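You operate a simulated robot arm through the tools that you are given. There is no shell and no other tool. Be economical: measure what you need, move in short steps, check, and stop when the job is done.

You are at the controls of a simulated robot arm. One attempt, no reset.

JOB
Fetch the grey bulb and stand it on top of the green bulb carton. Then open the stores cupboard door, put the lamp carton on the top of the bookcase away on the top shelf of the stores cupboard, then shut the door. Then open the black cabinet door a, take the teal points book and leave it on the upper shelf behind black cabinet door a, then shut the a. Then put the twine carton on the clear end of the black cabinet top. Then turn the air temperature knob to 19. Then open the black cabinet door e, fetch the refills carton from the upper shelf behind black cabinet door e and set it on the clear cover, then shut the e. Keep to this order. Set down upright: grey bulb, lamp carton, twine carton, refills carton.

The check looks at the end state, three seconds after you hand in, the way a careful person would. Anything else that was tipped, shoved, dropped, spilled or broken makes it a failure. A push-on lid holds only when it is set on centred and level and pressed home; a screw cap is set on level and turned clockwise until tight.

ROBOT AND FRAMES
A 6-joint arm with a fingered hand on a trunk, on a base that drives. Base frame: it is fixed to the floor where the robot stands at the start and does not move with it; the origin is under the middle of the robot, x ahead of it, y to its left, z up; the surface under the hand at the start is at about z = 953. Lengths are in mm, angles in rad, forces in N, time in s.
With the tool pointing down near the work surface it reaches from about 300 to 740 mm from the robot's upright axis, wherever it stands. Its first joint turns from -2.897 to 2.897 rad. Places, roughly: air temperature knob [-2400, -7800, 1300]; black cabinet door A [-2000, -3900, 600]; black cabinet door E [-2000, -5600, 600]; clear cover (17x21x2 cm) [-1900, -2500, 900]; clear end of the black cabinet top [-2200, -3900, 1000]; green bulb carton [500, -250, 1000]; grey bulb (3x3x6 cm) [700, 0, 1000]; lamp carton [-2500, -7000, 1000]; refills carton [-2250, -5750, 500]; stores cupboard door [-1800, -3300, 500]; teal points book [-2250, -7250, 500]; top shelf of the stores cupboard [-2200, -3300, 500]; twine carton [-2250, -7250, 1000]; upper shelf behind black cabinet door a [-2300, -3900, 600]. Payload 4 kg.
The TCP is the grasp point between the finger pads, 26 mm short of the fingertips. In the tool frame z runs along the fingers and y along their closing line. Largest opening 148 mm; the body of the gripper starts 73 mm behind the TCP. The gripper is a hand of 3 fingers: y runs from the thumb to the fingers, the wrist lies at [0, 0, -239] in the tool frame.
Orientation is that of the tool frame in the base frame, as a unit quaternion [w, x, y, z]. With the fingers straight down and closing along the base's y, the tool's x points along the base's -x, its y along +y and its z along -z.

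CONTROLS
- The arm moves only by the tool move_arm. Its argument "increments" is text: rows parted by semicolons, each of 6 numbers parted by spaces: the shift along the base's x, y, z in m, then the turn, a rotation vector about the base's x, y, z in rad. In form: x y z rx ry rz; .... A call has 1 to 8 rows; each row shifts and turns the commanded pose from where the row before left it. Rows are played at 5 a second. More than 50 mm and 0.15 rad between two rows, and nothing of the call is played. A pose out of reach is approached as far as the arm can. The call stops where the force on the tool passes 40 N (or 10 N more than at its start, if that is more) or the arm is blocked; 0.2 s more then pass. In this call time passes only in rows, and 0.2 s behind the last. The reply holds the time, the measured pose of the TCP, the force on the tool along the base axes, the opening and the grip force, in the units named above and with some noise, with the torque about the TCP (base axes, N m) and any sound that the robot's microphone picked up, and new pictures: "pictures" is both (left out), scene, wrist or none.
- Cameras (640 x 400 px; columns grow to the right, rows downward): "scene" is now at [14.6, 115, 1574.6]; the picture's right is [-0.47, -0.88, 0.00], its down [-0.46, 0.25, -0.85] and it looks along [0.75, -0.40, -0.52] (base axes); focal length 292 px, centre (320, 200). "wrist" rides on the gripper at [67, -39, -90] in the tool frame; the picture's right is [0.50, 0.87, 0.00], its down [-0.66, 0.38, -0.65] and it looks along [-0.57, 0.33, 0.76] (tool axes); focal length 222 px, centre (320, 200). There is no depth. A picture from a camera that has moved, and an enlarged one, comes with that camera's place and axes in the base frame and with its lens. The place of the scene camera against the robot may be out by one fixed shift of up to 18 mm in any direction.
- raise_lower(by): slides the trunk up (or, below 0, down) by that many mm; the arm and the scene camera ride with it, the base frame stays. It gives what a move gives, with no picture.
- roll_base(legs): drives the robot by 1 to 6 legs, each [ahead, left, turn to the left] in mm, mm and rad, along the robot's own axes; the way and the turn of a leg run together, so that a leg with both is an arc; at most 1500 mm and 3.142 rad a leg. The arm and the cameras ride along, it lands a little off, and it stops where it bumps. It gives what a move gives, and a new picture of the scene camera.
- set_fingers(finger1, finger2, thumb_bend): sets how far each is bent, from 0 (flat) to 1 (curled in); at 0.3 the hand is open as for a grip, at 0.7 the pads meet at the TCP. One left out holds its place. A second passes; each finger stops where it meets its share of the squeeze, and holds until it gets a number again. It is the only way to open and close the hand. It gives what a move gives, with no picture; readings hold the bend of each and the force on the fingers (four entries, about 0 where the hand has none), thumb and palm.
- head_to(pan, tilt): turns the head with the scene camera to pan (to the left, within 2.705 rad either way) and tilt (down, from -0.506 to 1.204), counted from straight ahead of the robot. It gives what a move gives, and a new picture of the scene camera.
- inspect(camera, box): a new picture of the part [left, top, right, bottom] of that camera's present view, enlarged. The clock stands still meanwhile.
- sign_off(): hands the job in; it is judged then, once.

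Go step by step. Nothing tells you exact positions but the pictures and the camera data: compare them with the known pose of the tool, close in by small moves and look again before you grip or let go. The budget is 493 turns and 360 pictures, counting those below and the enlarged ones. Unless the task says otherwise, let go and move clear before handing in.

The tools are called after "Request:" as a command line: name --argument value ..., lists and objects as JSON in quotes. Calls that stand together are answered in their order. move_arm: Moves the arm, as the interface text tells. Its arguments: {"type":"object","properties":{"increments":{"type":"string"},"pictures":{"type":"string","enum":["both","scene","wrist","none"]}},"required":["increments"]} The other tools are called the same way: raise_lower (by) slides the trunk up or down; set_fingers (finger1, finger2, thumb_bend) moves the fingers one by one; roll_base (legs) drives the base; head_to (pan, tilt) turns the head that bears the scene camera; inspect (camera, box) takes an enlarged picture of a part of a camera's view; sign_off () hands the job in.

At the start:

```text
clock: 0.0
position: [416.0, -157.8, 1276.4]
orientation: [0.001, 0.0, 1.0, 0.0]
ft_force: [0.3, 0.0, -0.2]
torque: [0.02, -0.01, -0.01]
grip_width: 148.0
gripper_force: 0.1
shape: jaw
bend: [0.3, 0.3, 0.3]
finger forces: [0.1, 0.0, 0.0, 0.0, 0.0, 0.0]
trunk travel left (down, up): [-525.0, 65.0]
robot x, y, heading: [-1.0, -3.7, 0.0]
head pan, tilt: [-0.49, 0.548]
```

scene: 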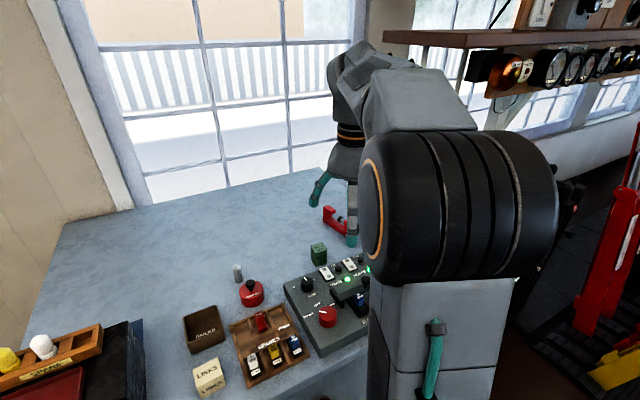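
wrist: 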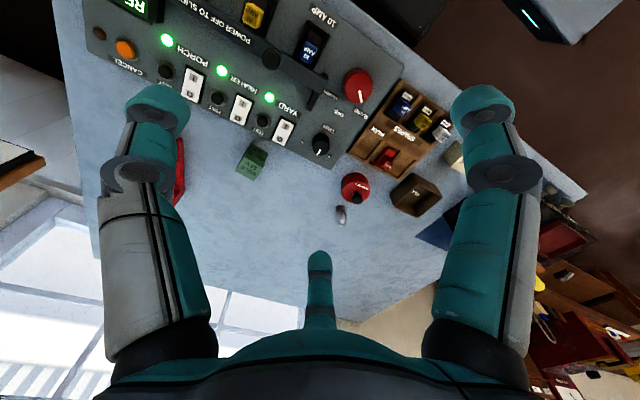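

I see the bench with a control panel, a green carton and a small grey bulb beside a red tin. I'll look closer before moving.

Request:
inspect --camera "scene" --box '[180, 220, 380, 345]'

Request:
inspect --camera "wrist" --box '[200, 100, 440, 250]'

```text
3.20 times, centred on (280, 282) of scene
camera zoom: at [14.6, 115.0, 1574.6], right [-0.47, -0.88, 0.0], down [-0.46, 0.25, -0.85], along [0.75, -0.4, -0.52], focal length 935 px, centre (448, -64)
```

zoom: 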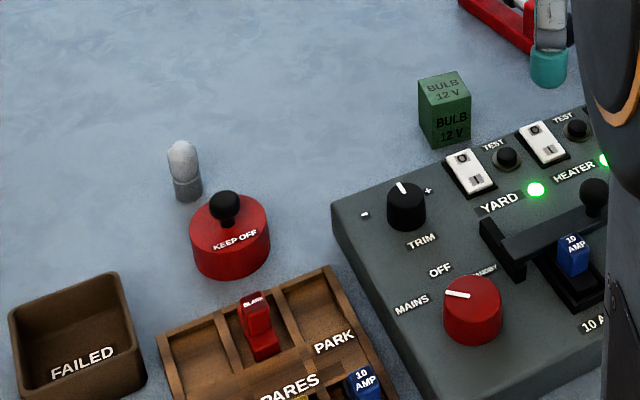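

```text
2.67 times, centred on (320, 175) of wrist
camera zoom: at [347.8, -197.6, 1366.4], right [-0.5, 0.87, 0.0], down [0.65, 0.38, 0.65], along [0.57, 0.33, -0.76], focal length 592 px, centre (320, 267)
```

zoom: 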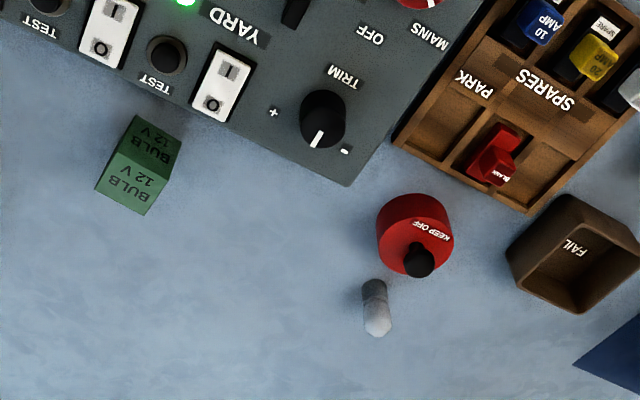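

Request:
inspect --camera "wrist" --box '[225, 130, 289, 190]'

Request:
inspect --camera "wrist" --box '[315, 165, 379, 235]'

```text
6.67 times, centred on (257, 160) of wrist
camera zoom: at [347.8, -197.6, 1366.4], right [-0.5, 0.87, 0.0], down [0.65, 0.38, 0.65], along [0.57, 0.33, -0.76], focal length 1481 px, centre (740, 467)
```

zoom: 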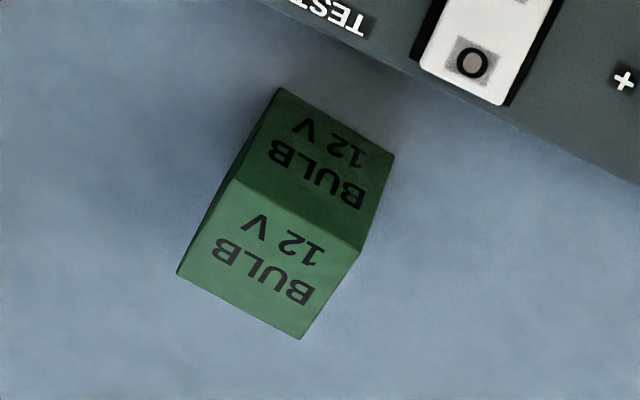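

```text
5.71 times, centred on (347, 200) of wrist
camera zoom: at [347.8, -197.6, 1366.4], right [-0.5, 0.87, 0.0], down [0.65, 0.38, 0.65], along [0.57, 0.33, -0.76], focal length 1269 px, centre (166, 200)
```

zoom: 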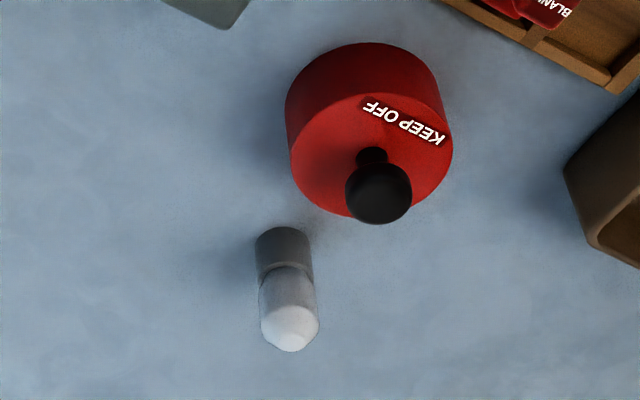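

The bulb stands at about [655, 41], with its top near z 1013. The carton top is at about [618, -197, 1007]. I move above the bulb first.

Request:
move_arm --increments "0.0299 0.0249 -0.0208 0 0 0;0.0299 0.0249 -0.0208 0 0 0;0.0299 0.0249 -0.0208 0 0 0;0.0299 0.0249 -0.0208 0 0 0;0.0299 0.0249 -0.0208 0 0 0;0.0299 0.0249 -0.0208 0 0 0;0.0299 0.0249 -0.0208 0 0 0;0.0299 0.0249 -0.0208 0 0 0" --pictures "both"

```text
clock: 1.8
position: [658.3, 42.0, 1109.2]
orientation: [0.001, 0.001, 1.0, 0.0]
ft_force: [-0.1, -0.8, -0.5]
torque: [0.01, -0.03, 0.01]
grip_width: 148.0
gripper_force: 0.1
shape: jaw
bend: [0.3, 0.3, 0.3]
finger forces: [0.0, 0.0, 0.0, 0.0, 0.0, 0.0]
trunk travel left (down, up): [-525.0, 65.0]
robot x, y, heading: [1.1, 1.5, 0.003]
head pan, tilt: [-0.49, 0.548]
camera scene: at [15.1, 115.3, 1574.6], right [-0.47, -0.88, 0.0], down [-0.46, 0.24, -0.85], along [0.75, -0.4, -0.52], focal length 292 px, centre (320, 200)
camera wrist: at [588.7, 2.4, 1199.8], right [-0.5, 0.87, 0.0], down [0.65, 0.38, 0.65], along [0.57, 0.33, -0.76], focal length 222 px, centre (320, 200)
```

scene: 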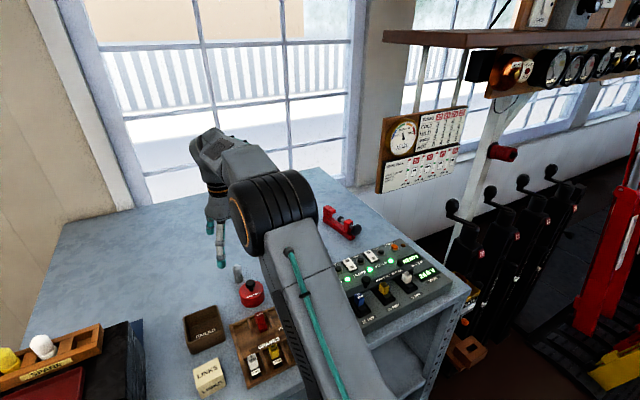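
wrist: 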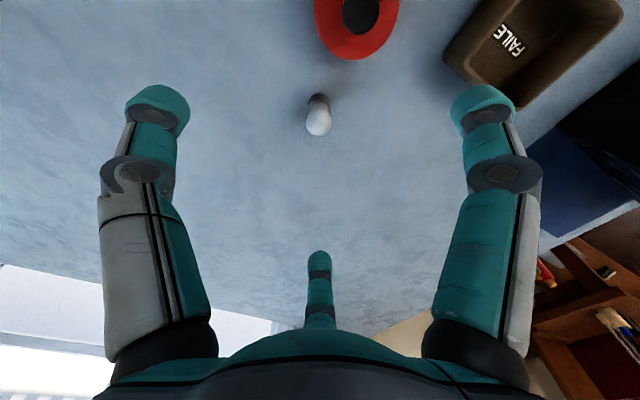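

The bulb is centred about 5 mm short of the TCP, so I correct for that and descend partway.

Request:
move_arm --increments "-0.003 -0.0025 -0.03 0 0 0;-0.003 -0.0025 -0.03 0 0 0" --pictures "wrist"

```text
clock: 2.4
position: [650.2, 35.8, 1048.3]
orientation: [0.0, 0.001, 1.0, -0.001]
ft_force: [0.3, -0.5, 1.2]
torque: [0.03, 0.03, 0.03]
grip_width: 147.8
gripper_force: 0.0
shape: jaw
bend: [0.3, 0.3, 0.3]
finger forces: [0.0, 0.0, 0.0, 0.0, 0.0, 0.0]
trunk travel left (down, up): [-525.0, 65.0]
robot x, y, heading: [-2.3, -0.6, -0.001]
head pan, tilt: [-0.49, 0.548]
camera wrist: at [582.0, -3.5, 1138.0], right [-0.5, 0.87, 0.0], down [0.66, 0.38, 0.65], along [0.57, 0.33, -0.76], focal length 222 px, centre (320, 200)
```

wrist: 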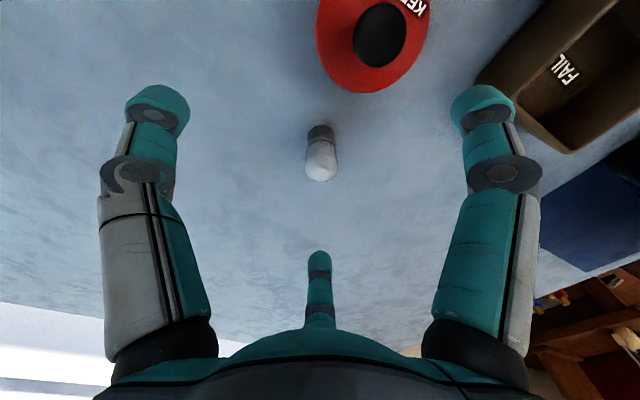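

Request:
move_arm --increments "0.002 0.001 -0.029 0 0 0;0.002 0.001 -0.028 0 0 0" --pictures "wrist"

Request:
set_fingers --finger1 0.55 --finger2 0.55 --thumb_bend 0.55

Request:
inspect --camera "wrist" --box '[120, 40, 520, 290]'

```text
clock: 3.0
position: [653.8, 39.5, 991.7]
orientation: [0.001, 0.0, 1.0, 0.001]
ft_force: [0.3, -0.8, -0.1]
torque: [-0.02, -0.03, 0.01]
grip_width: 147.9
gripper_force: 0.0
shape: jaw
bend: [0.3, 0.3, 0.3]
finger forces: [0.0, 0.1, 0.0, 0.0, 0.0, 0.1]
trunk travel left (down, up): [-525.0, 65.0]
robot x, y, heading: [-3.5, 1.3, -0.0]
head pan, tilt: [-0.49, 0.548]
camera wrist: at [584.9, -0.4, 1082.0], right [-0.5, 0.87, 0.0], down [0.65, 0.38, 0.66], along [0.57, 0.33, -0.76], focal length 222 px, centre (320, 200)
```

wrist: 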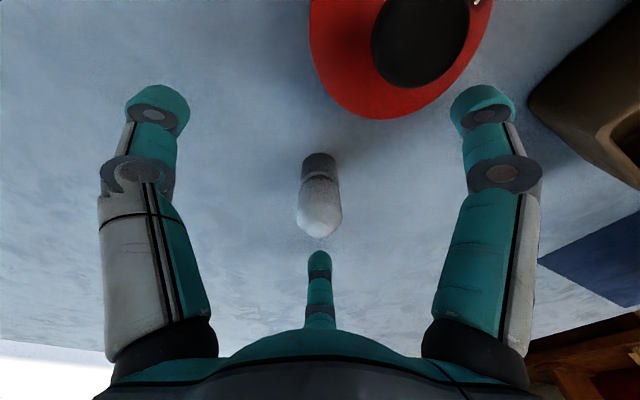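

```text
clock: 4.0
position: [652.5, 38.1, 993.4]
orientation: [0.0, 0.001, 1.0, 0.0]
ft_force: [0.7, 0.4, -0.1]
torque: [0.03, 0.04, 0.0]
grip_width: 45.8
gripper_force: 0.0
shape: fingers
bend: [0.55, 0.55, 0.55]
finger forces: [0.0, 0.0, 0.0, 0.1, 0.0, 0.0]
trunk travel left (down, up): [-525.0, 65.0]
robot x, y, heading: [-2.1, -1.3, 0.001]
head pan, tilt: [-0.49, 0.548]
```

```text
1.60 times, centred on (320, 165) of wrist
camera zoom: at [584.6, -0.5, 1082.3], right [-0.5, 0.87, 0.0], down [0.65, 0.38, 0.65], along [0.57, 0.33, -0.76], focal length 355 px, centre (320, 256)
```

zoom: 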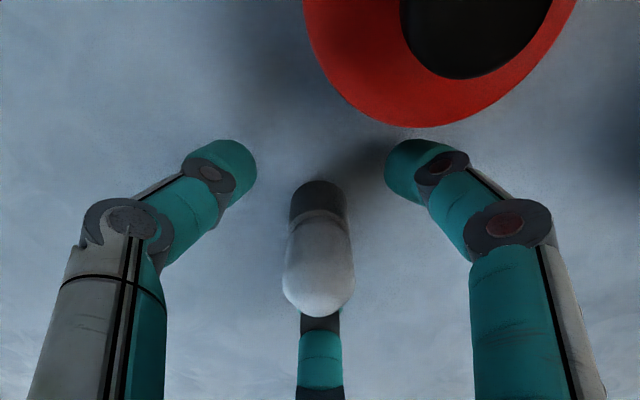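

Request:
set_fingers --finger1 0.66 --finger2 0.66 --thumb_bend 0.66

Request:
inspect --camera "wrist" --box '[120, 40, 520, 290]'

```text
clock: 5.0
position: [653.8, 38.0, 992.9]
orientation: [0.0, 0.001, 1.0, 0.0]
ft_force: [-0.7, 0.6, -0.3]
torque: [0.01, 0.03, -0.02]
grip_width: 17.4
gripper_force: 3.3
shape: fingers
bend: [0.64, 0.64, 0.65]
finger forces: [1.9, 2.2, 0.0, 0.1, 2.1, 0.0]
trunk travel left (down, up): [-525.0, 65.0]
robot x, y, heading: [-0.5, -3.3, -0.003]
head pan, tilt: [-0.49, 0.548]
```

```text
1.60 times, centred on (320, 165) of wrist
camera zoom: at [584.6, -0.5, 1082.3], right [-0.5, 0.87, 0.0], down [0.65, 0.38, 0.65], along [0.57, 0.33, -0.76], focal length 355 px, centre (320, 256)
```

zoom: 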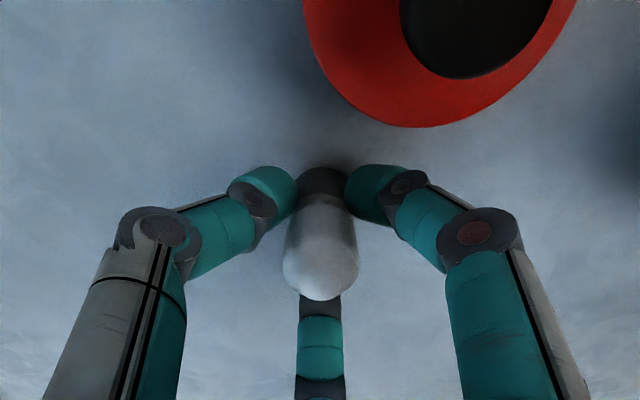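

Request:
move_arm --increments "0 0 0.03 0 0 0;0 0 0.03 0 0 0;0 0 0.03 0 0 0;-0.008 -0.047 0 0 0 0;-0.007 -0.047 0 0 0 0;-0.007 -0.047 0 0 0 0;-0.007 -0.047 0 0 0 0;-0.007 -0.047 0 0 0 0" --pictures "wrist"

```text
clock: 6.8
position: [618.3, -196.2, 1081.2]
orientation: [0.002, 0.0, 1.0, 0.001]
ft_force: [0.4, 0.3, 0.0]
torque: [0.0, -0.04, 0.02]
grip_width: 17.3
gripper_force: 3.2
shape: fingers
bend: [0.64, 0.64, 0.65]
finger forces: [1.9, 2.1, 0.0, 0.0, 2.3, 0.0]
trunk travel left (down, up): [-525.0, 65.0]
robot x, y, heading: [-2.3, -0.8, -0.004]
head pan, tilt: [-0.49, 0.548]
camera wrist: at [550.9, -236.4, 1170.7], right [-0.5, 0.87, 0.0], down [0.65, 0.38, 0.66], along [0.57, 0.33, -0.76], focal length 222 px, centre (320, 200)
```

wrist: 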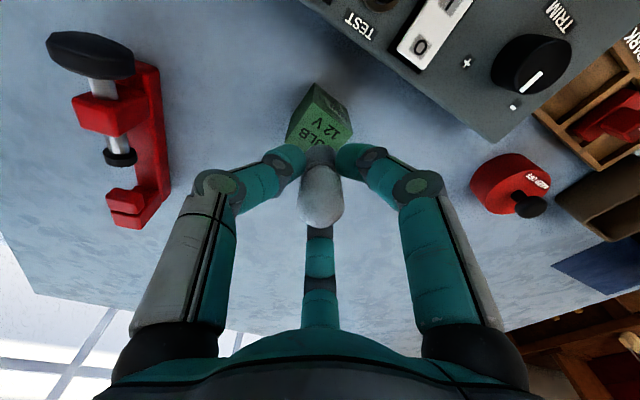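

Request:
inspect --camera "wrist" --box '[240, 60, 400, 240]'

Request:
inspect --camera "scene" --box '[260, 160, 400, 290]'

```text
2.22 times, centred on (320, 150) of wrist
camera zoom: at [550.9, -236.4, 1170.7], right [-0.5, 0.87, 0.0], down [0.65, 0.38, 0.66], along [0.57, 0.33, -0.76], focal length 494 px, centre (320, 311)
```

zoom: 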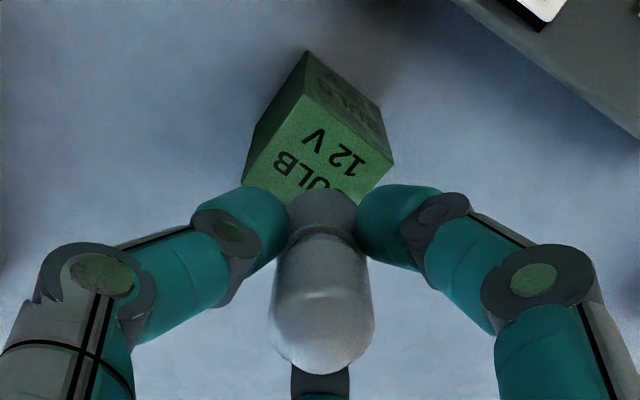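

```text
3.08 times, centred on (330, 225) of scene
camera zoom: at [14.6, 114.9, 1574.6], right [-0.47, -0.88, 0.0], down [-0.46, 0.25, -0.85], along [0.75, -0.4, -0.52], focal length 899 px, centre (289, 123)
```

zoom: 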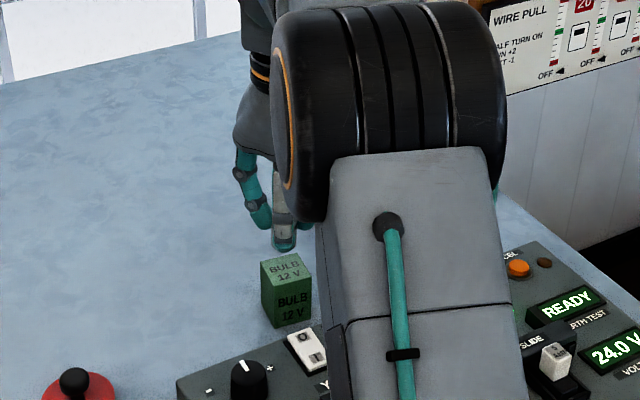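

Request:
move_arm --increments "0 -0.002 -0.014 0 0 0;0 0 -0.013 0 0 0" --pictures "wrist"

Request:
inspect --camera "wrist" --box '[240, 80, 400, 260]'

Request:
inspect --camera "scene" --box '[290, 200, 350, 280]'

```text
clock: 7.4
position: [618.5, -199.2, 1055.4]
orientation: [0.001, 0.001, 1.0, 0.002]
ft_force: [0.0, 0.3, -0.1]
torque: [0.01, 0.04, -0.01]
grip_width: 17.5
gripper_force: 2.8
shape: fingers
bend: [0.64, 0.64, 0.65]
finger forces: [1.9, 2.2, 0.0, 0.0, 2.2, 0.0]
trunk travel left (down, up): [-525.0, 65.0]
robot x, y, heading: [3.4, 1.2, -0.002]
head pan, tilt: [-0.49, 0.548]
camera wrist: at [550.3, -238.2, 1145.2], right [-0.5, 0.87, 0.0], down [0.66, 0.38, 0.65], along [0.57, 0.33, -0.76], focal length 222 px, centre (320, 200)
```

wrist: 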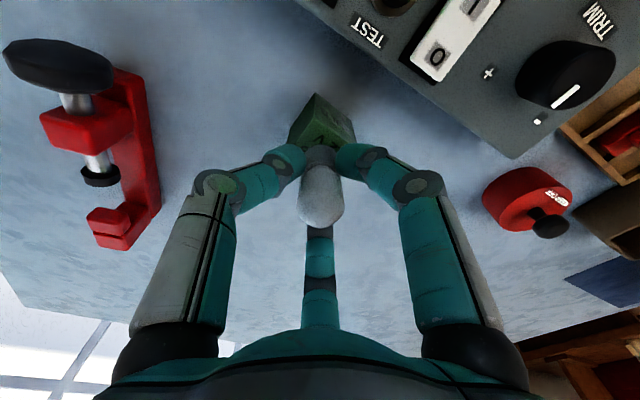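

```text
2.22 times, centred on (320, 170) of wrist
camera zoom: at [550.3, -238.2, 1145.2], right [-0.5, 0.87, 0.0], down [0.66, 0.38, 0.65], along [0.57, 0.33, -0.76], focal length 494 px, centre (320, 267)
```

zoom: 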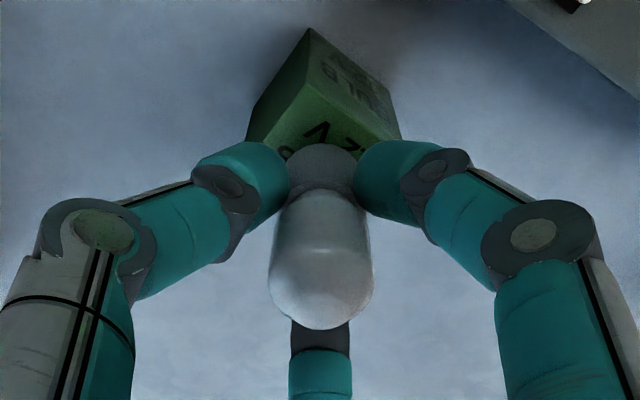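

```text
5.00 times, centred on (320, 240) of scene
camera zoom: at [14.8, 114.9, 1574.6], right [-0.47, -0.88, 0.0], down [-0.46, 0.25, -0.85], along [0.75, -0.4, -0.52], focal length 1461 px, centre (320, 0)
```

zoom: 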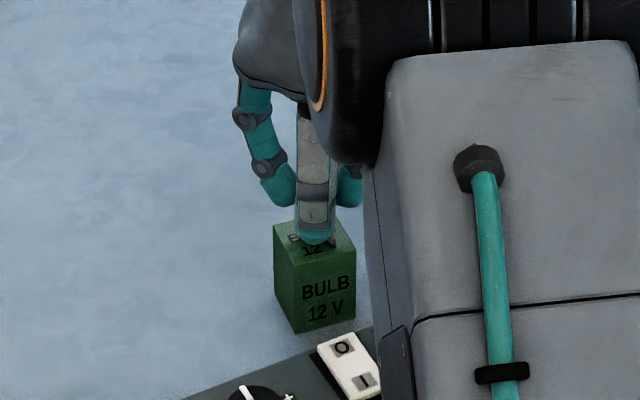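

Request:
move_arm --increments "0 0.0005 -0.003 0 0 0;0 0 -0.002 0 0 0" --pictures "none"

Request:
move_arm --increments "0 0 -0.0015 0 0 0" --pictures "none"

Request:
move_arm --increments "0 0 -0.001 0 0 0" --pictures "none"

```text
clock: 8.0
position: [617.9, -198.8, 1049.5]
orientation: [0.0, 0.001, 1.0, 0.0]
ft_force: [0.7, 0.1, -0.4]
torque: [0.02, -0.03, -0.04]
grip_width: 17.0
gripper_force: 2.5
shape: fingers
bend: [0.64, 0.64, 0.65]
finger forces: [1.8, 2.2, 0.0, 0.1, 2.3, 0.1]
trunk travel left (down, up): [-525.0, 65.0]
robot x, y, heading: [0.9, 2.3, 0.004]
head pan, tilt: [-0.49, 0.548]
```

```text
clock: 8.4
position: [617.6, -198.9, 1049.2]
orientation: [0.001, 0.001, 1.0, 0.002]
ft_force: [0.0, -0.2, -0.6]
torque: [0.04, 0.03, -0.01]
grip_width: 17.6
gripper_force: 3.2
shape: fingers
bend: [0.64, 0.64, 0.65]
finger forces: [1.8, 2.1, 0.0, 0.1, 2.3, 0.0]
trunk travel left (down, up): [-525.0, 65.0]
robot x, y, heading: [2.3, -1.8, -0.002]
head pan, tilt: [-0.49, 0.548]
```

```text
clock: 8.8
position: [617.0, -199.0, 1048.1]
orientation: [0.001, 0.001, 1.0, 0.0]
ft_force: [0.7, 1.2, 0.7]
torque: [-0.03, 0.01, 0.01]
grip_width: 17.3
gripper_force: 3.0
shape: fingers
bend: [0.64, 0.64, 0.65]
finger forces: [1.8, 2.3, 0.0, 0.0, 2.2, 0.0]
trunk travel left (down, up): [-525.0, 65.0]
robot x, y, heading: [3.2, 0.7, -0.004]
head pan, tilt: [-0.49, 0.548]
```

Request:
move_arm --increments "0 0 -0.001 0 0 0" --pictures "none"

Request:
inspect --camera "wrist" --box '[270, 80, 370, 200]'

```text
clock: 9.2
position: [618.1, -198.0, 1047.4]
orientation: [0.001, 0.001, 1.0, 0.0]
ft_force: [0.2, 0.2, 1.9]
torque: [-0.01, -0.01, 0.0]
grip_width: 17.3
gripper_force: 2.8
shape: fingers
bend: [0.64, 0.63, 0.65]
finger forces: [1.9, 2.6, 0.0, 0.0, 2.4, 0.1]
trunk travel left (down, up): [-525.0, 65.0]
robot x, y, heading: [-0.5, 3.6, -0.001]
head pan, tilt: [-0.49, 0.548]
```

```text
3.33 times, centred on (320, 140) of wrist
camera zoom: at [549.0, -238.0, 1137.2], right [-0.5, 0.87, 0.0], down [0.65, 0.38, 0.66], along [0.57, 0.33, -0.76], focal length 740 px, centre (320, 400)
```

zoom: 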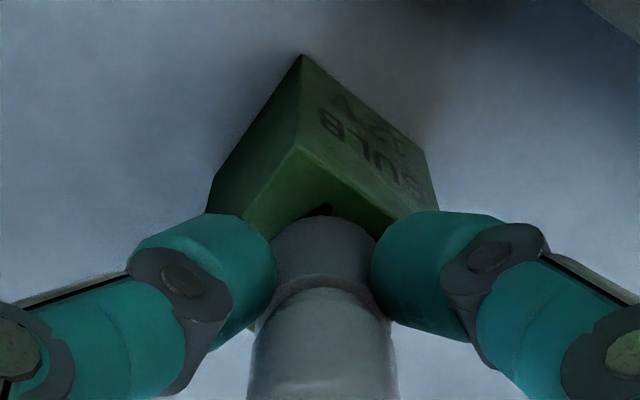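

Contact is felt at 1.9 N. I release evenly.

Request:
set_fingers --finger1 0.62 --finger2 0.62 --thumb_bend 0.62

Request:
set_fingers --finger1 0.45 --finger2 0.45 --thumb_bend 0.45

Request:
inspect --camera "wrist" --box '[220, 80, 420, 240]'

```text
clock: 10.2
position: [617.6, -198.1, 1047.1]
orientation: [0.001, 0.002, 1.0, 0.0]
ft_force: [0.3, -0.7, 0.3]
torque: [0.01, 0.0, 0.0]
grip_width: 22.8
gripper_force: 0.0
shape: fingers
bend: [0.62, 0.62, 0.62]
finger forces: [0.0, 0.0, 0.1, 0.0, 0.0, 0.0]
trunk travel left (down, up): [-525.0, 65.0]
robot x, y, heading: [1.1, 1.1, -0.002]
head pan, tilt: [-0.49, 0.548]
```

```text
clock: 11.2
position: [617.7, -198.0, 1047.7]
orientation: [0.0, 0.001, 1.0, 0.001]
ft_force: [-0.4, 1.0, -0.5]
torque: [0.01, 0.0, 0.01]
grip_width: 78.3
gripper_force: 0.0
shape: fingers
bend: [0.45, 0.45, 0.45]
finger forces: [0.0, 0.0, 0.0, 0.0, 0.1, 0.0]
trunk travel left (down, up): [-525.0, 65.0]
robot x, y, heading: [2.0, -5.4, -0.004]
head pan, tilt: [-0.49, 0.548]
```

```text
2.50 times, centred on (320, 160) of wrist
camera zoom: at [549.0, -238.1, 1136.9], right [-0.5, 0.87, 0.0], down [0.66, 0.38, 0.65], along [0.57, 0.33, -0.76], focal length 555 px, centre (320, 300)
```

zoom: 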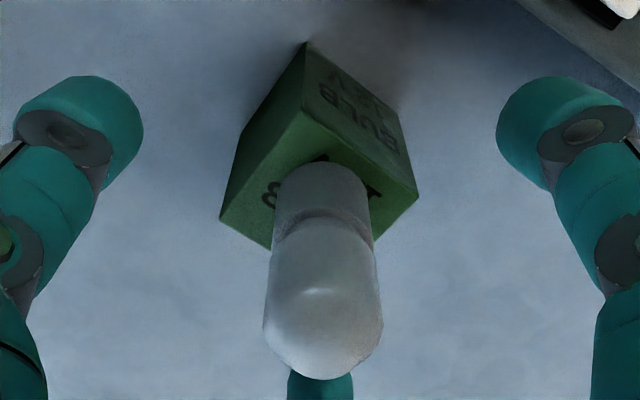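

The bulb is standing. I lift clear and retract, then look around the room.

Request:
move_arm --increments "0 0 0.02 0 0 0;0 0 0.03 0 0 0;0 0 0.045 0 0 0;0 0 0.045 0 0 0;0 0 0.045 0 0 0;0 0 0.045 0 0 0" --pictures "none"

Request:
move_arm --increments "-0.045 0.02 0 0 0 0;-0.045 0.02 0 0 0 0;-0.045 0.02 0 0 0 0;-0.045 0.02 0 0 0 0;-0.045 0.02 0 0 0 0" --pictures "both"

Request:
head_to --pan -1.4 --tilt 0.4

Request:
head_to --pan -2.4 --tilt 0.4

Request:
head_to --pan 2.4 --tilt 0.4

```text
clock: 12.6
position: [615.3, -200.1, 1244.2]
orientation: [0.001, 0.001, 1.0, 0.0]
ft_force: [0.2, -0.4, -0.6]
torque: [-0.01, -0.03, 0.0]
grip_width: 78.4
gripper_force: 0.1
shape: fingers
bend: [0.45, 0.45, 0.45]
finger forces: [0.1, 0.0, 0.1, 0.0, 0.0, 0.0]
out of reach, approached as far as the arm can: row 6
trunk travel left (down, up): [-525.0, 65.0]
robot x, y, heading: [1.6, 0.6, -0.006]
head pan, tilt: [-0.49, 0.548]
```

```text
clock: 13.8
position: [389.6, -98.8, 1244.4]
orientation: [0.001, 0.001, 1.0, -0.001]
ft_force: [0.3, -0.1, 0.0]
torque: [-0.01, 0.02, 0.0]
grip_width: 78.1
gripper_force: 0.0
shape: fingers
bend: [0.45, 0.45, 0.45]
finger forces: [0.1, 0.0, 0.0, 0.0, 0.0, 0.0]
trunk travel left (down, up): [-525.0, 65.0]
robot x, y, heading: [-0.9, -3.1, 0.002]
head pan, tilt: [-0.49, 0.548]
camera scene: at [13.9, 115.2, 1574.5], right [-0.47, -0.88, 0.0], down [-0.46, 0.25, -0.85], along [0.75, -0.4, -0.52], focal length 292 px, centre (320, 200)
camera wrist: at [321.3, -138.2, 1333.6], right [-0.5, 0.87, 0.0], down [0.65, 0.38, 0.66], along [0.57, 0.33, -0.76], focal length 222 px, centre (320, 200)
```

scene: 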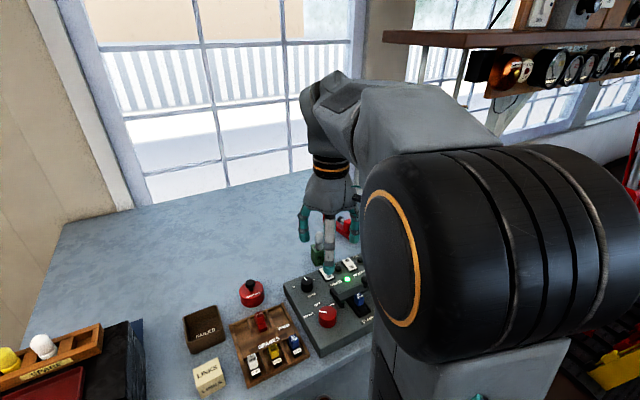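
wrist: 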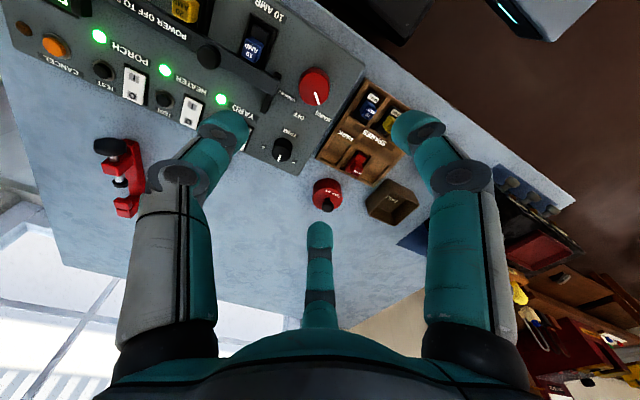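

```text
clock: 15.0
position: [390.4, -99.0, 1244.1]
orientation: [0.001, 0.0, 1.0, 0.0]
ft_force: [-0.3, -0.7, -0.2]
torque: [0.04, 0.02, 0.04]
grip_width: 78.5
gripper_force: 0.1
shape: fingers
bend: [0.45, 0.45, 0.45]
finger forces: [0.1, 0.0, 0.1, 0.0, 0.1, 0.0]
trunk travel left (down, up): [-525.0, 65.0]
robot x, y, heading: [5.3, 1.9, -0.001]
head pan, tilt: [-1.4, 0.4]
camera scene: at [-48.9, 66.1, 1588.1], right [-0.99, -0.17, 0.0], down [-0.07, 0.38, -0.92], along [0.16, -0.91, -0.39], focal length 292 px, centre (320, 200)
```

scene: 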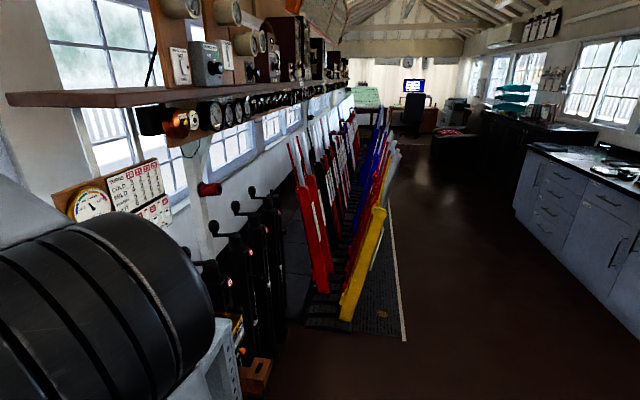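

```text
clock: 16.3
position: [390.8, -99.9, 1244.0]
orientation: [0.0, 0.002, 1.0, 0.0]
ft_force: [0.7, 0.5, -0.3]
torque: [0.02, -0.02, -0.02]
grip_width: 78.5
gripper_force: 0.0
shape: fingers
bend: [0.45, 0.45, 0.45]
finger forces: [0.0, 0.0, 0.0, 0.0, 0.1, 0.0]
trunk travel left (down, up): [-525.0, 65.0]
robot x, y, heading: [0.1, 0.5, -0.003]
head pan, tilt: [-2.4, 0.4]
camera scene: at [-133.0, 94.7, 1588.1], right [-0.68, 0.74, 0.0], down [0.29, 0.26, -0.92], along [-0.68, -0.62, -0.39], focal length 292 px, centre (320, 200)
```

scene: 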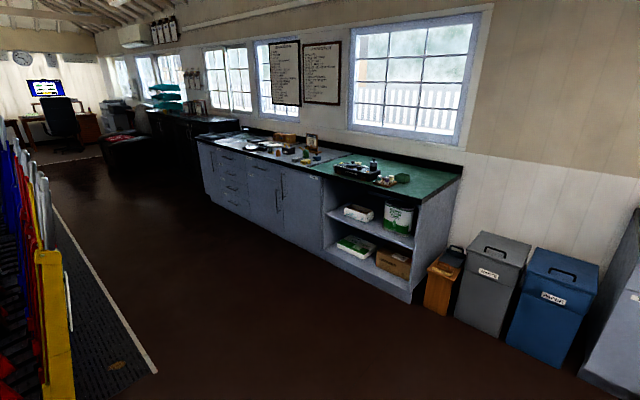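

```text
clock: 20.1
position: [391.9, -99.0, 1243.3]
orientation: [0.001, 0.001, 1.0, -0.001]
ft_force: [-0.3, -0.6, -0.1]
torque: [0.01, 0.0, 0.0]
grip_width: 78.3
gripper_force: 0.1
shape: fingers
bend: [0.45, 0.45, 0.45]
finger forces: [0.1, 0.0, 0.1, 0.0, 0.0, 0.0]
trunk travel left (down, up): [-525.0, 65.0]
robot x, y, heading: [-2.0, 0.1, -0.002]
head pan, tilt: [2.4, 0.4]
camera scene: at [-133.0, 220.0, 1588.1], right [0.68, 0.74, 0.0], down [0.29, -0.26, -0.92], along [-0.68, 0.62, -0.39], focal length 292 px, centre (320, 200)
```

scene: 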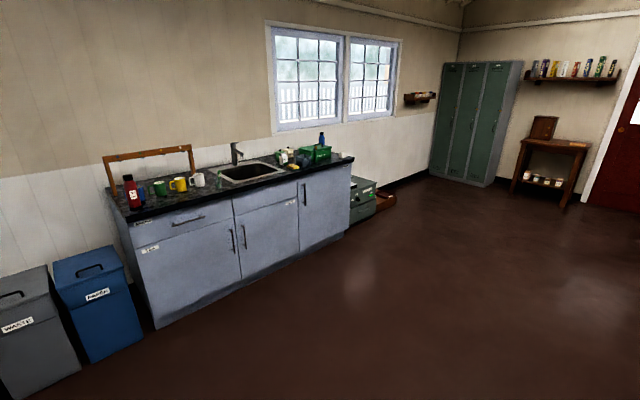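

The bulb is done, and I have a map of the room: an aisle runs along -y with the grey units on the -x side. I back away from the bench, turn, and drive down the aisle.

Request:
head_to --pan 0.0 --tilt 0.4

Request:
roll_base --legs '[[-1050, 0, 0], [0, 0, -1.571], [1400, 0, 0]]'

```text
clock: 22.3
position: [390.3, -98.5, 1243.0]
orientation: [0.0, 0.0, 1.0, -0.001]
ft_force: [-0.6, -0.1, 0.0]
torque: [0.03, 0.02, -0.01]
grip_width: 78.4
gripper_force: 0.1
shape: fingers
bend: [0.45, 0.45, 0.45]
finger forces: [0.0, 0.0, 0.0, 0.0, 0.1, 0.0]
trunk travel left (down, up): [-525.0, 65.0]
robot x, y, heading: [-0.9, -2.1, 0.0]
head pan, tilt: [0.0, 0.4]
camera scene: at [27.9, 157.4, 1588.1], right [0.0, -1.0, 0.0], down [-0.39, 0.0, -0.92], along [0.92, 0.0, -0.39], focal length 292 px, centre (320, 200)
```

scene: 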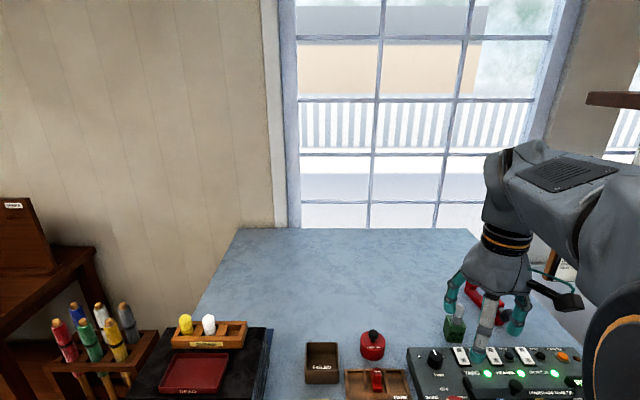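

```text
clock: 38.2
position: [-1245.6, -1780.0, 1243.8]
orientation: [0.002, 0.725, 0.689, -0.001]
ft_force: [0.3, 0.3, 0.1]
torque: [-0.01, 0.0, 0.0]
grip_width: 78.7
gripper_force: 0.0
shape: fingers
bend: [0.45, 0.45, 0.45]
finger forces: [0.0, 0.0, 0.0, 0.0, 0.0, 0.0]
trunk travel left (down, up): [-525.0, 65.0]
robot x, y, heading: [-1124.3, -1391.4, -1.621]
head pan, tilt: [0.0, 0.4]
camera scene: at [-972.1, -1437.6, 1588.1], right [-1.0, 0.05, 0.0], down [0.02, 0.39, -0.92], along [-0.05, -0.92, -0.39], focal length 292 px, centre (320, 200)
```

scene: 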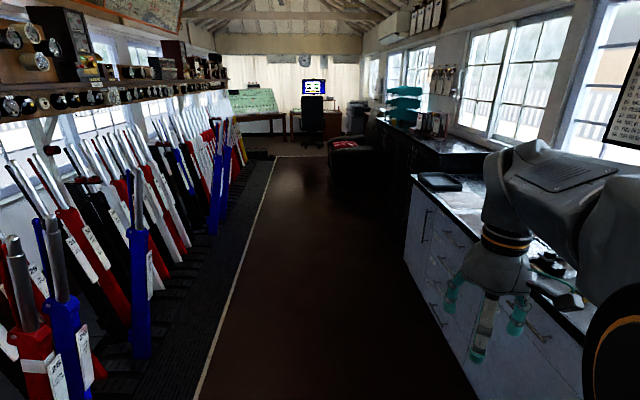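

Request:
roll_base --legs '[[0, 0, 0.05], [1000, 0, 0]]'

Request:
head_to --pan -0.9 --tilt 0.6

```text
clock: 43.8
position: [-1241.8, -2782.6, 1243.9]
orientation: [0.001, 0.714, 0.7, 0.0]
ft_force: [0.3, -1.1, -0.2]
torque: [0.01, -0.02, 0.02]
grip_width: 78.2
gripper_force: 0.1
shape: fingers
bend: [0.45, 0.45, 0.45]
finger forces: [0.2, 0.1, 0.1, 0.0, 0.1, 0.1]
trunk travel left (down, up): [-525.0, 65.0]
robot x, y, heading: [-1134.3, -2394.0, -1.594]
head pan, tilt: [0.0, 0.4]
camera scene: at [-979.8, -2434.5, 1588.1], right [-1.0, 0.02, 0.0], down [0.01, 0.39, -0.92], along [-0.02, -0.92, -0.39], focal length 292 px, centre (320, 200)
```

scene: 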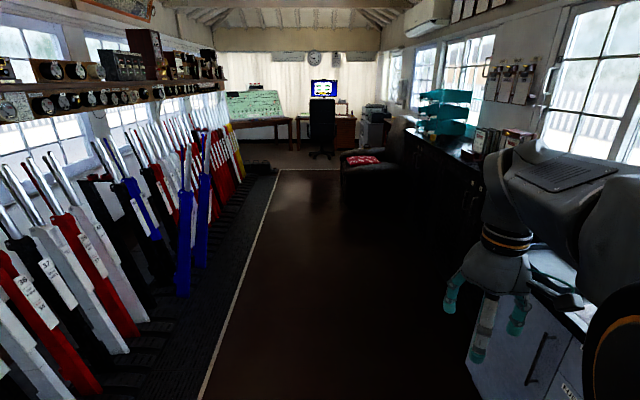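

```text
clock: 45.0
position: [-1242.2, -2783.2, 1243.2]
orientation: [0.0, 0.714, 0.7, -0.001]
ft_force: [0.3, 0.1, -0.1]
torque: [-0.02, -0.02, 0.01]
grip_width: 78.3
gripper_force: 0.1
shape: fingers
bend: [0.45, 0.45, 0.45]
finger forces: [0.0, 0.1, 0.1, 0.1, 0.0, 0.1]
trunk travel left (down, up): [-525.0, 65.0]
robot x, y, heading: [-1135.0, -2392.8, -1.588]
head pan, tilt: [-0.901, 0.6]
camera scene: at [-1048.3, -2395.4, 1569.9], right [-0.61, 0.79, 0.0], down [0.45, 0.34, -0.83], along [-0.66, -0.5, -0.56], focal length 292 px, centre (320, 200)
```

scene: 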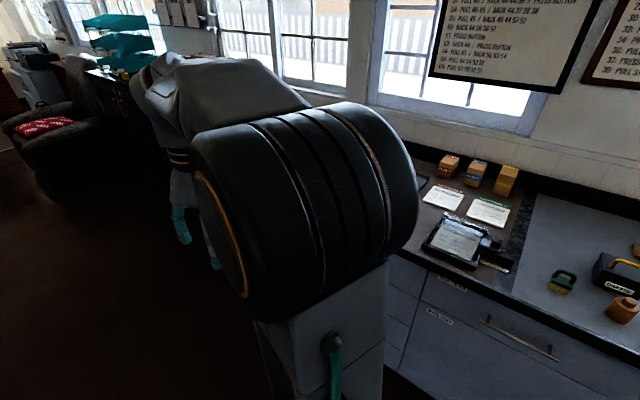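

Request:
roll_base --legs '[[550, 130, 0], [0, 0, -1.55]]'

Request:
head_to --pan 0.15 --tilt 0.7

```text
clock: 51.9
position: [-1412.6, -2864.4, 1243.8]
orientation: [0.0, 1.0, 0.025, -0.001]
ft_force: [0.3, 0.3, -0.5]
torque: [0.03, 0.0, 0.0]
grip_width: 78.3
gripper_force: 0.0
shape: fingers
bend: [0.45, 0.45, 0.45]
finger forces: [0.1, 0.1, 0.0, 0.0, 0.0, 0.0]
trunk travel left (down, up): [-525.0, 65.0]
robot x, y, heading: [-1015.5, -2945.0, -3.087]
head pan, tilt: [-0.901, 0.6]
camera scene: at [-1012.2, -3040.1, 1569.9], right [0.75, 0.66, 0.0], down [0.37, -0.42, -0.83], along [-0.55, 0.62, -0.56], focal length 292 px, centre (320, 200)
```

scene: 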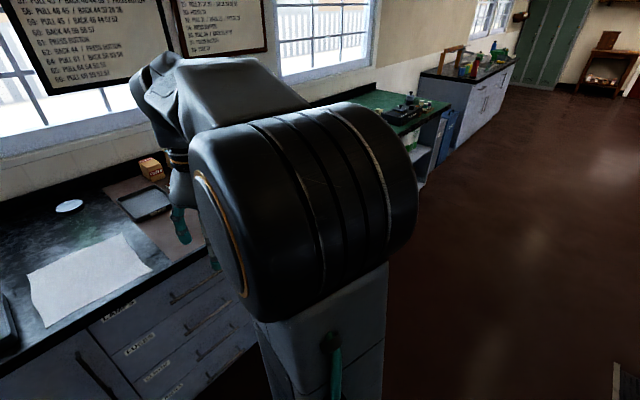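

```text
clock: 53.2
position: [-1412.2, -2866.0, 1244.6]
orientation: [0.001, 1.0, 0.025, -0.001]
ft_force: [0.7, 0.6, 0.0]
torque: [0.0, -0.04, -0.02]
grip_width: 78.2
gripper_force: 0.0
shape: fingers
bend: [0.45, 0.45, 0.45]
finger forces: [0.0, 0.0, 0.1, 0.1, 0.0, 0.1]
trunk travel left (down, up): [-525.0, 65.0]
robot x, y, heading: [-1016.7, -2947.9, -3.087]
head pan, tilt: [0.15, 0.7]
camera scene: at [-1037.1, -3123.4, 1561.3], right [-0.2, 0.98, 0.0], down [0.63, 0.13, -0.77], along [-0.75, -0.15, -0.64], focal length 292 px, centre (320, 200)
```

scene: 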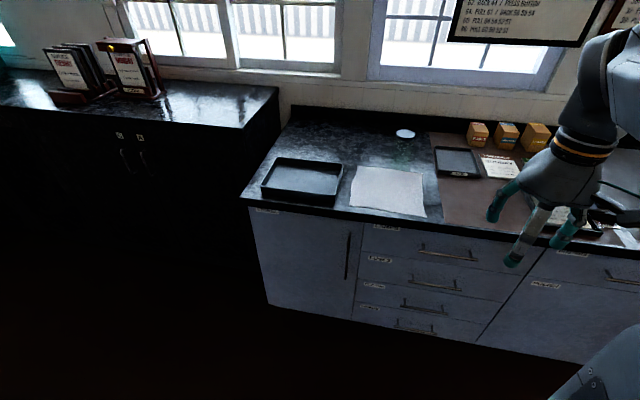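

Request:
inspect --camera "scene" --box '[230, 190, 430, 350]'

Request:
inspect --camera "scene" --box '[60, 100, 260, 225]'

```text
2.50 times, centred on (330, 270) of scene
camera zoom: at [-1037.1, -3123.4, 1561.3], right [-0.2, 0.98, 0.0], down [0.63, 0.13, -0.77], along [-0.75, -0.15, -0.64], focal length 730 px, centre (295, 25)
```

zoom: 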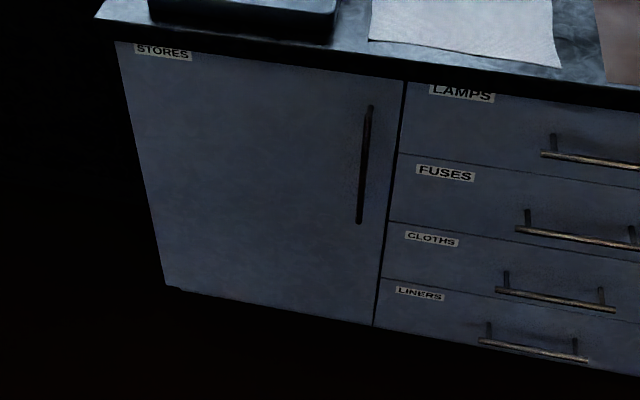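

```text
3.20 times, centred on (160, 162) of scene
camera zoom: at [-1037.1, -3123.4, 1561.3], right [-0.2, 0.98, 0.0], down [0.63, 0.13, -0.77], along [-0.75, -0.15, -0.64], focal length 935 px, centre (832, 320)
```

zoom: 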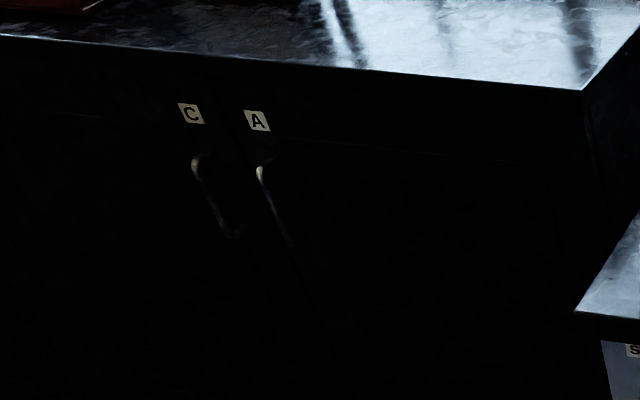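

The STORES door has its handle at the +y edge (about y -3160, z 450–750) and its hinge at the -y side. I square up in front of it and lower the trunk.

Request:
roll_base --legs '[[0, 180, -0.055]]'

Request:
raise_lower --by -420

Request:
move_arm --increments "-0.03 -0.02 0 0 0.14 0;-0.03 -0.02 0 0 0.14 0;-0.03 -0.02 0 0 0.14 0;-0.03 -0.02 0 0 0.14 0;-0.03 -0.02 0 0 0.14 0;-0.03 0 0 0 0.14 0" --pictures "both"

```text
clock: 54.7
position: [-1403.8, -3024.5, 1243.6]
orientation: [0.0, 1.0, -0.002, 0.0]
ft_force: [0.3, -0.6, -0.8]
torque: [0.0, -0.03, 0.0]
grip_width: 78.4
gripper_force: 0.0
shape: fingers
bend: [0.45, 0.45, 0.45]
finger forces: [0.0, 0.0, 0.1, 0.0, 0.0, 0.0]
trunk travel left (down, up): [-525.0, 65.0]
robot x, y, heading: [-1012.0, -3124.7, 3.139]
head pan, tilt: [0.15, 0.7]
camera scene: at [-1042.3, -3302.7, 1561.2], right [-0.15, 0.99, 0.0], down [0.64, 0.09, -0.76], along [-0.76, -0.11, -0.64], focal length 292 px, centre (320, 200)
```

scene: 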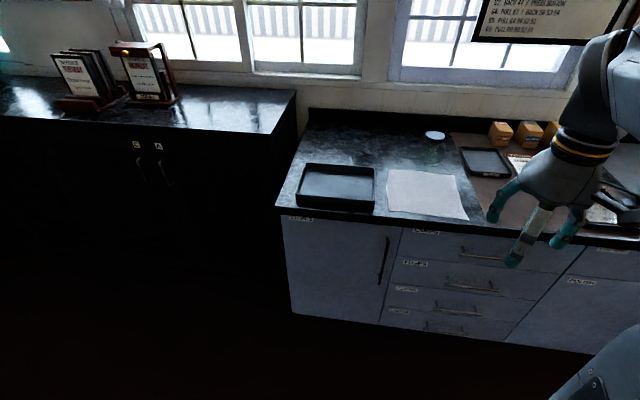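

```text
refused: -420 is not a number from -400 to 400
```

```text
clock: 56.1
position: [-1585.2, -3123.6, 1243.8]
orientation: [0.002, 0.912, -0.002, -0.409]
ft_force: [-0.4, 0.0, 0.0]
torque: [0.01, -0.03, 0.02]
grip_width: 78.5
gripper_force: 0.2
shape: fingers
bend: [0.45, 0.45, 0.45]
finger forces: [0.0, 0.1, 0.0, 0.1, 0.0, 0.1]
trunk travel left (down, up): [-525.0, 65.0]
robot x, y, heading: [-1010.2, -3123.5, 3.136]
head pan, tilt: [0.15, 0.7]
camera scene: at [-1042.5, -3302.4, 1561.3], right [-0.15, 0.99, 0.0], down [0.64, 0.09, -0.76], along [-0.76, -0.11, -0.64], focal length 292 px, centre (320, 200)
camera wrist: at [-1472.7, -3085.5, 1252.6], right [0.33, -0.87, -0.37], down [0.05, -0.37, 0.93], along [-0.94, -0.32, -0.08], focal length 222 px, centre (320, 200)
```

scene: 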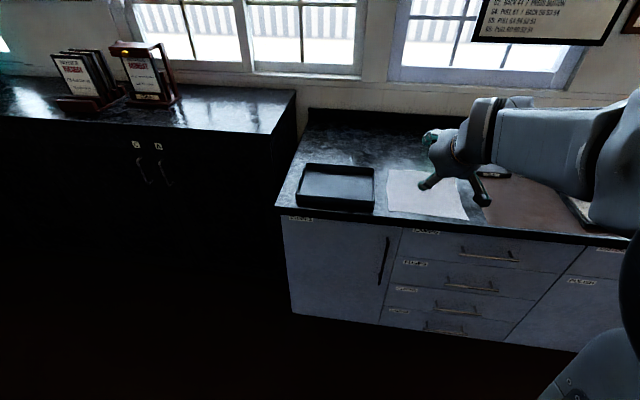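
wrist: 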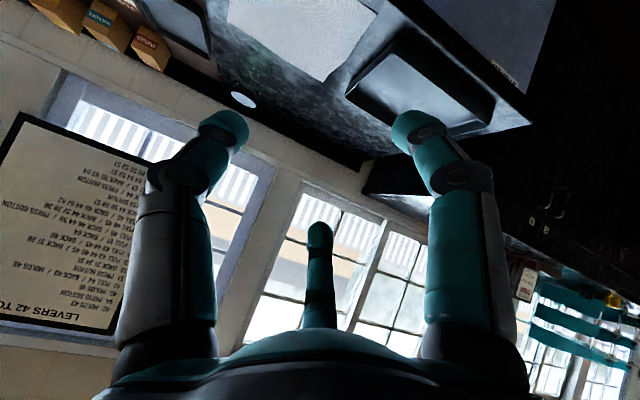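

Request:
inspect --camera "scene" --box '[280, 200, 440, 350]'

Request:
raise_lower --by -400

```text
2.67 times, centred on (360, 275) of scene
camera zoom: at [-1042.5, -3302.4, 1561.3], right [-0.15, 0.99, 0.0], down [0.64, 0.09, -0.76], along [-0.76, -0.11, -0.64], focal length 779 px, centre (213, 0)
```

zoom: 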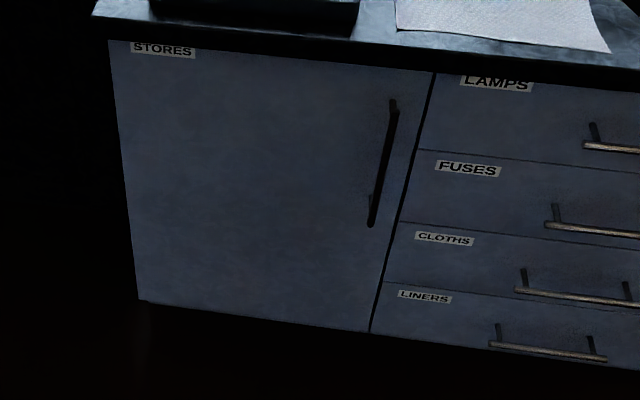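

```text
clock: 60.0
position: [-1584.5, -3123.9, 844.4]
orientation: [0.001, 0.913, -0.002, -0.408]
ft_force: [0.5, 0.2, -0.2]
torque: [0.0, -0.04, -0.01]
grip_width: 78.5
gripper_force: 0.1
shape: fingers
bend: [0.45, 0.45, 0.45]
finger forces: [0.0, 0.1, 0.0, 0.0, 0.0, 0.1]
trunk travel left (down, up): [-125.0, 465.0]
robot x, y, heading: [-1014.6, -3125.0, 3.136]
head pan, tilt: [0.15, 0.7]
```

The handle bar triangulates to about x -1767, y -3163, z 517–795. I bring the hand horizontal and level with the middle of the bar.

Request:
move_arm --increments "0 -0.008 -0.03 0 0.14 0;0 -0.008 -0.03 0 0.14 0;0 -0.008 -0.03 0 0.14 0;0 -0.008 -0.03 0 0.14 0;0 -0.007 -0.03 0 0.14 0;0 0 -0.014 0 0.03 0" --pictures "both"

```text
clock: 61.4
position: [-1595.3, -3157.0, 687.6]
orientation: [-0.002, -0.707, 0.002, 0.707]
ft_force: [-0.1, 0.0, 0.4]
torque: [0.01, 0.0, -0.01]
grip_width: 78.5
gripper_force: 0.0
shape: fingers
bend: [0.45, 0.45, 0.45]
finger forces: [0.0, 0.1, 0.0, 0.1, 0.0, 0.1]
out of reach, approached as far as the arm can: row 1, 5
trunk travel left (down, up): [-125.0, 465.0]
robot x, y, heading: [-1015.7, -3124.3, 3.142]
head pan, tilt: [0.15, 0.7]
camera scene: at [-1042.0, -3302.2, 1161.3], right [-0.15, 0.99, 0.0], down [0.64, 0.09, -0.77], along [-0.76, -0.11, -0.64], focal length 292 px, centre (320, 200)
camera wrist: at [-1504.1, -3118.5, 619.4], right [0.0, -0.87, -0.5], down [0.65, -0.38, 0.66], along [-0.76, -0.32, 0.57], focal length 222 px, centre (320, 200)
```

scene: 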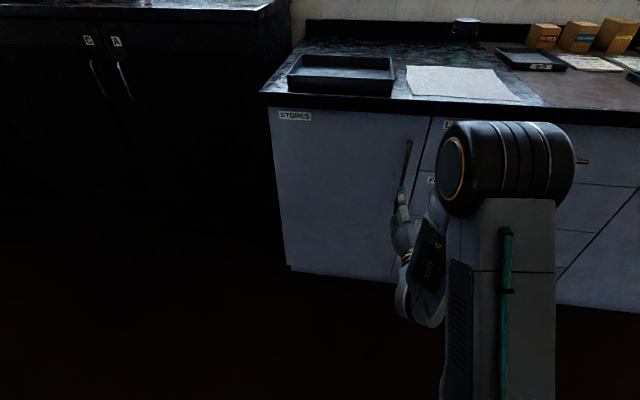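
wrist: 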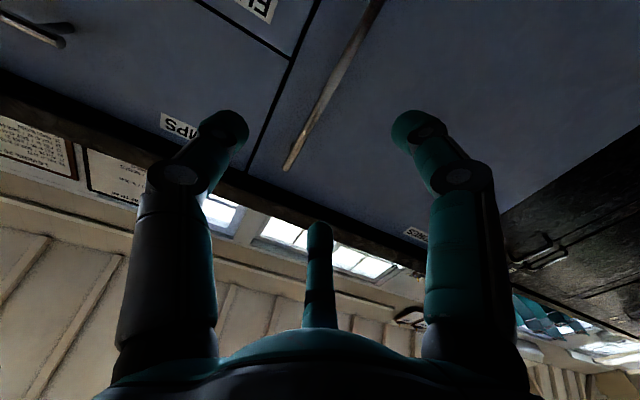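

Request:
move_arm --increments "-0.038 -0.0015 0 0 0 0;-0.038 -0.0015 0 0 0 0;-0.038 -0.0015 0 0 0 0;-0.03 -0.0015 0 0 0 0" --pictures "wrist"

```text
clock: 62.4
position: [-1739.1, -3164.8, 688.3]
orientation: [-0.002, -0.707, 0.002, 0.707]
ft_force: [0.7, -0.4, 0.4]
torque: [0.01, -0.01, 0.0]
grip_width: 78.6
gripper_force: 0.0
shape: fingers
bend: [0.45, 0.45, 0.45]
finger forces: [0.0, 0.0, 0.0, 0.0, 0.0, 0.0]
trunk travel left (down, up): [-125.0, 465.0]
robot x, y, heading: [-1011.5, -3125.7, 3.138]
head pan, tilt: [0.15, 0.7]
camera wrist: at [-1648.9, -3125.9, 619.7], right [0.0, -0.87, -0.5], down [0.65, -0.38, 0.66], along [-0.76, -0.32, 0.57], focal length 222 px, centre (320, 200)
```

wrist: 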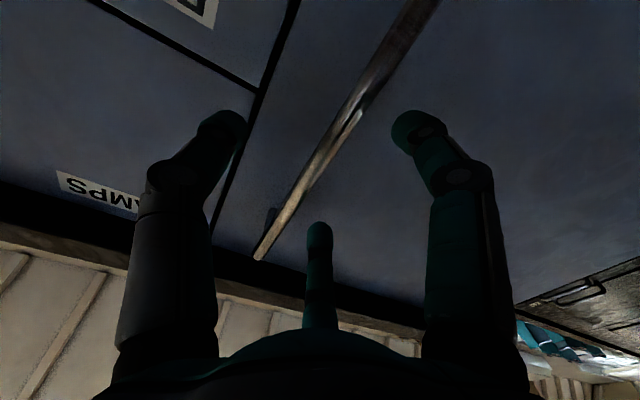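

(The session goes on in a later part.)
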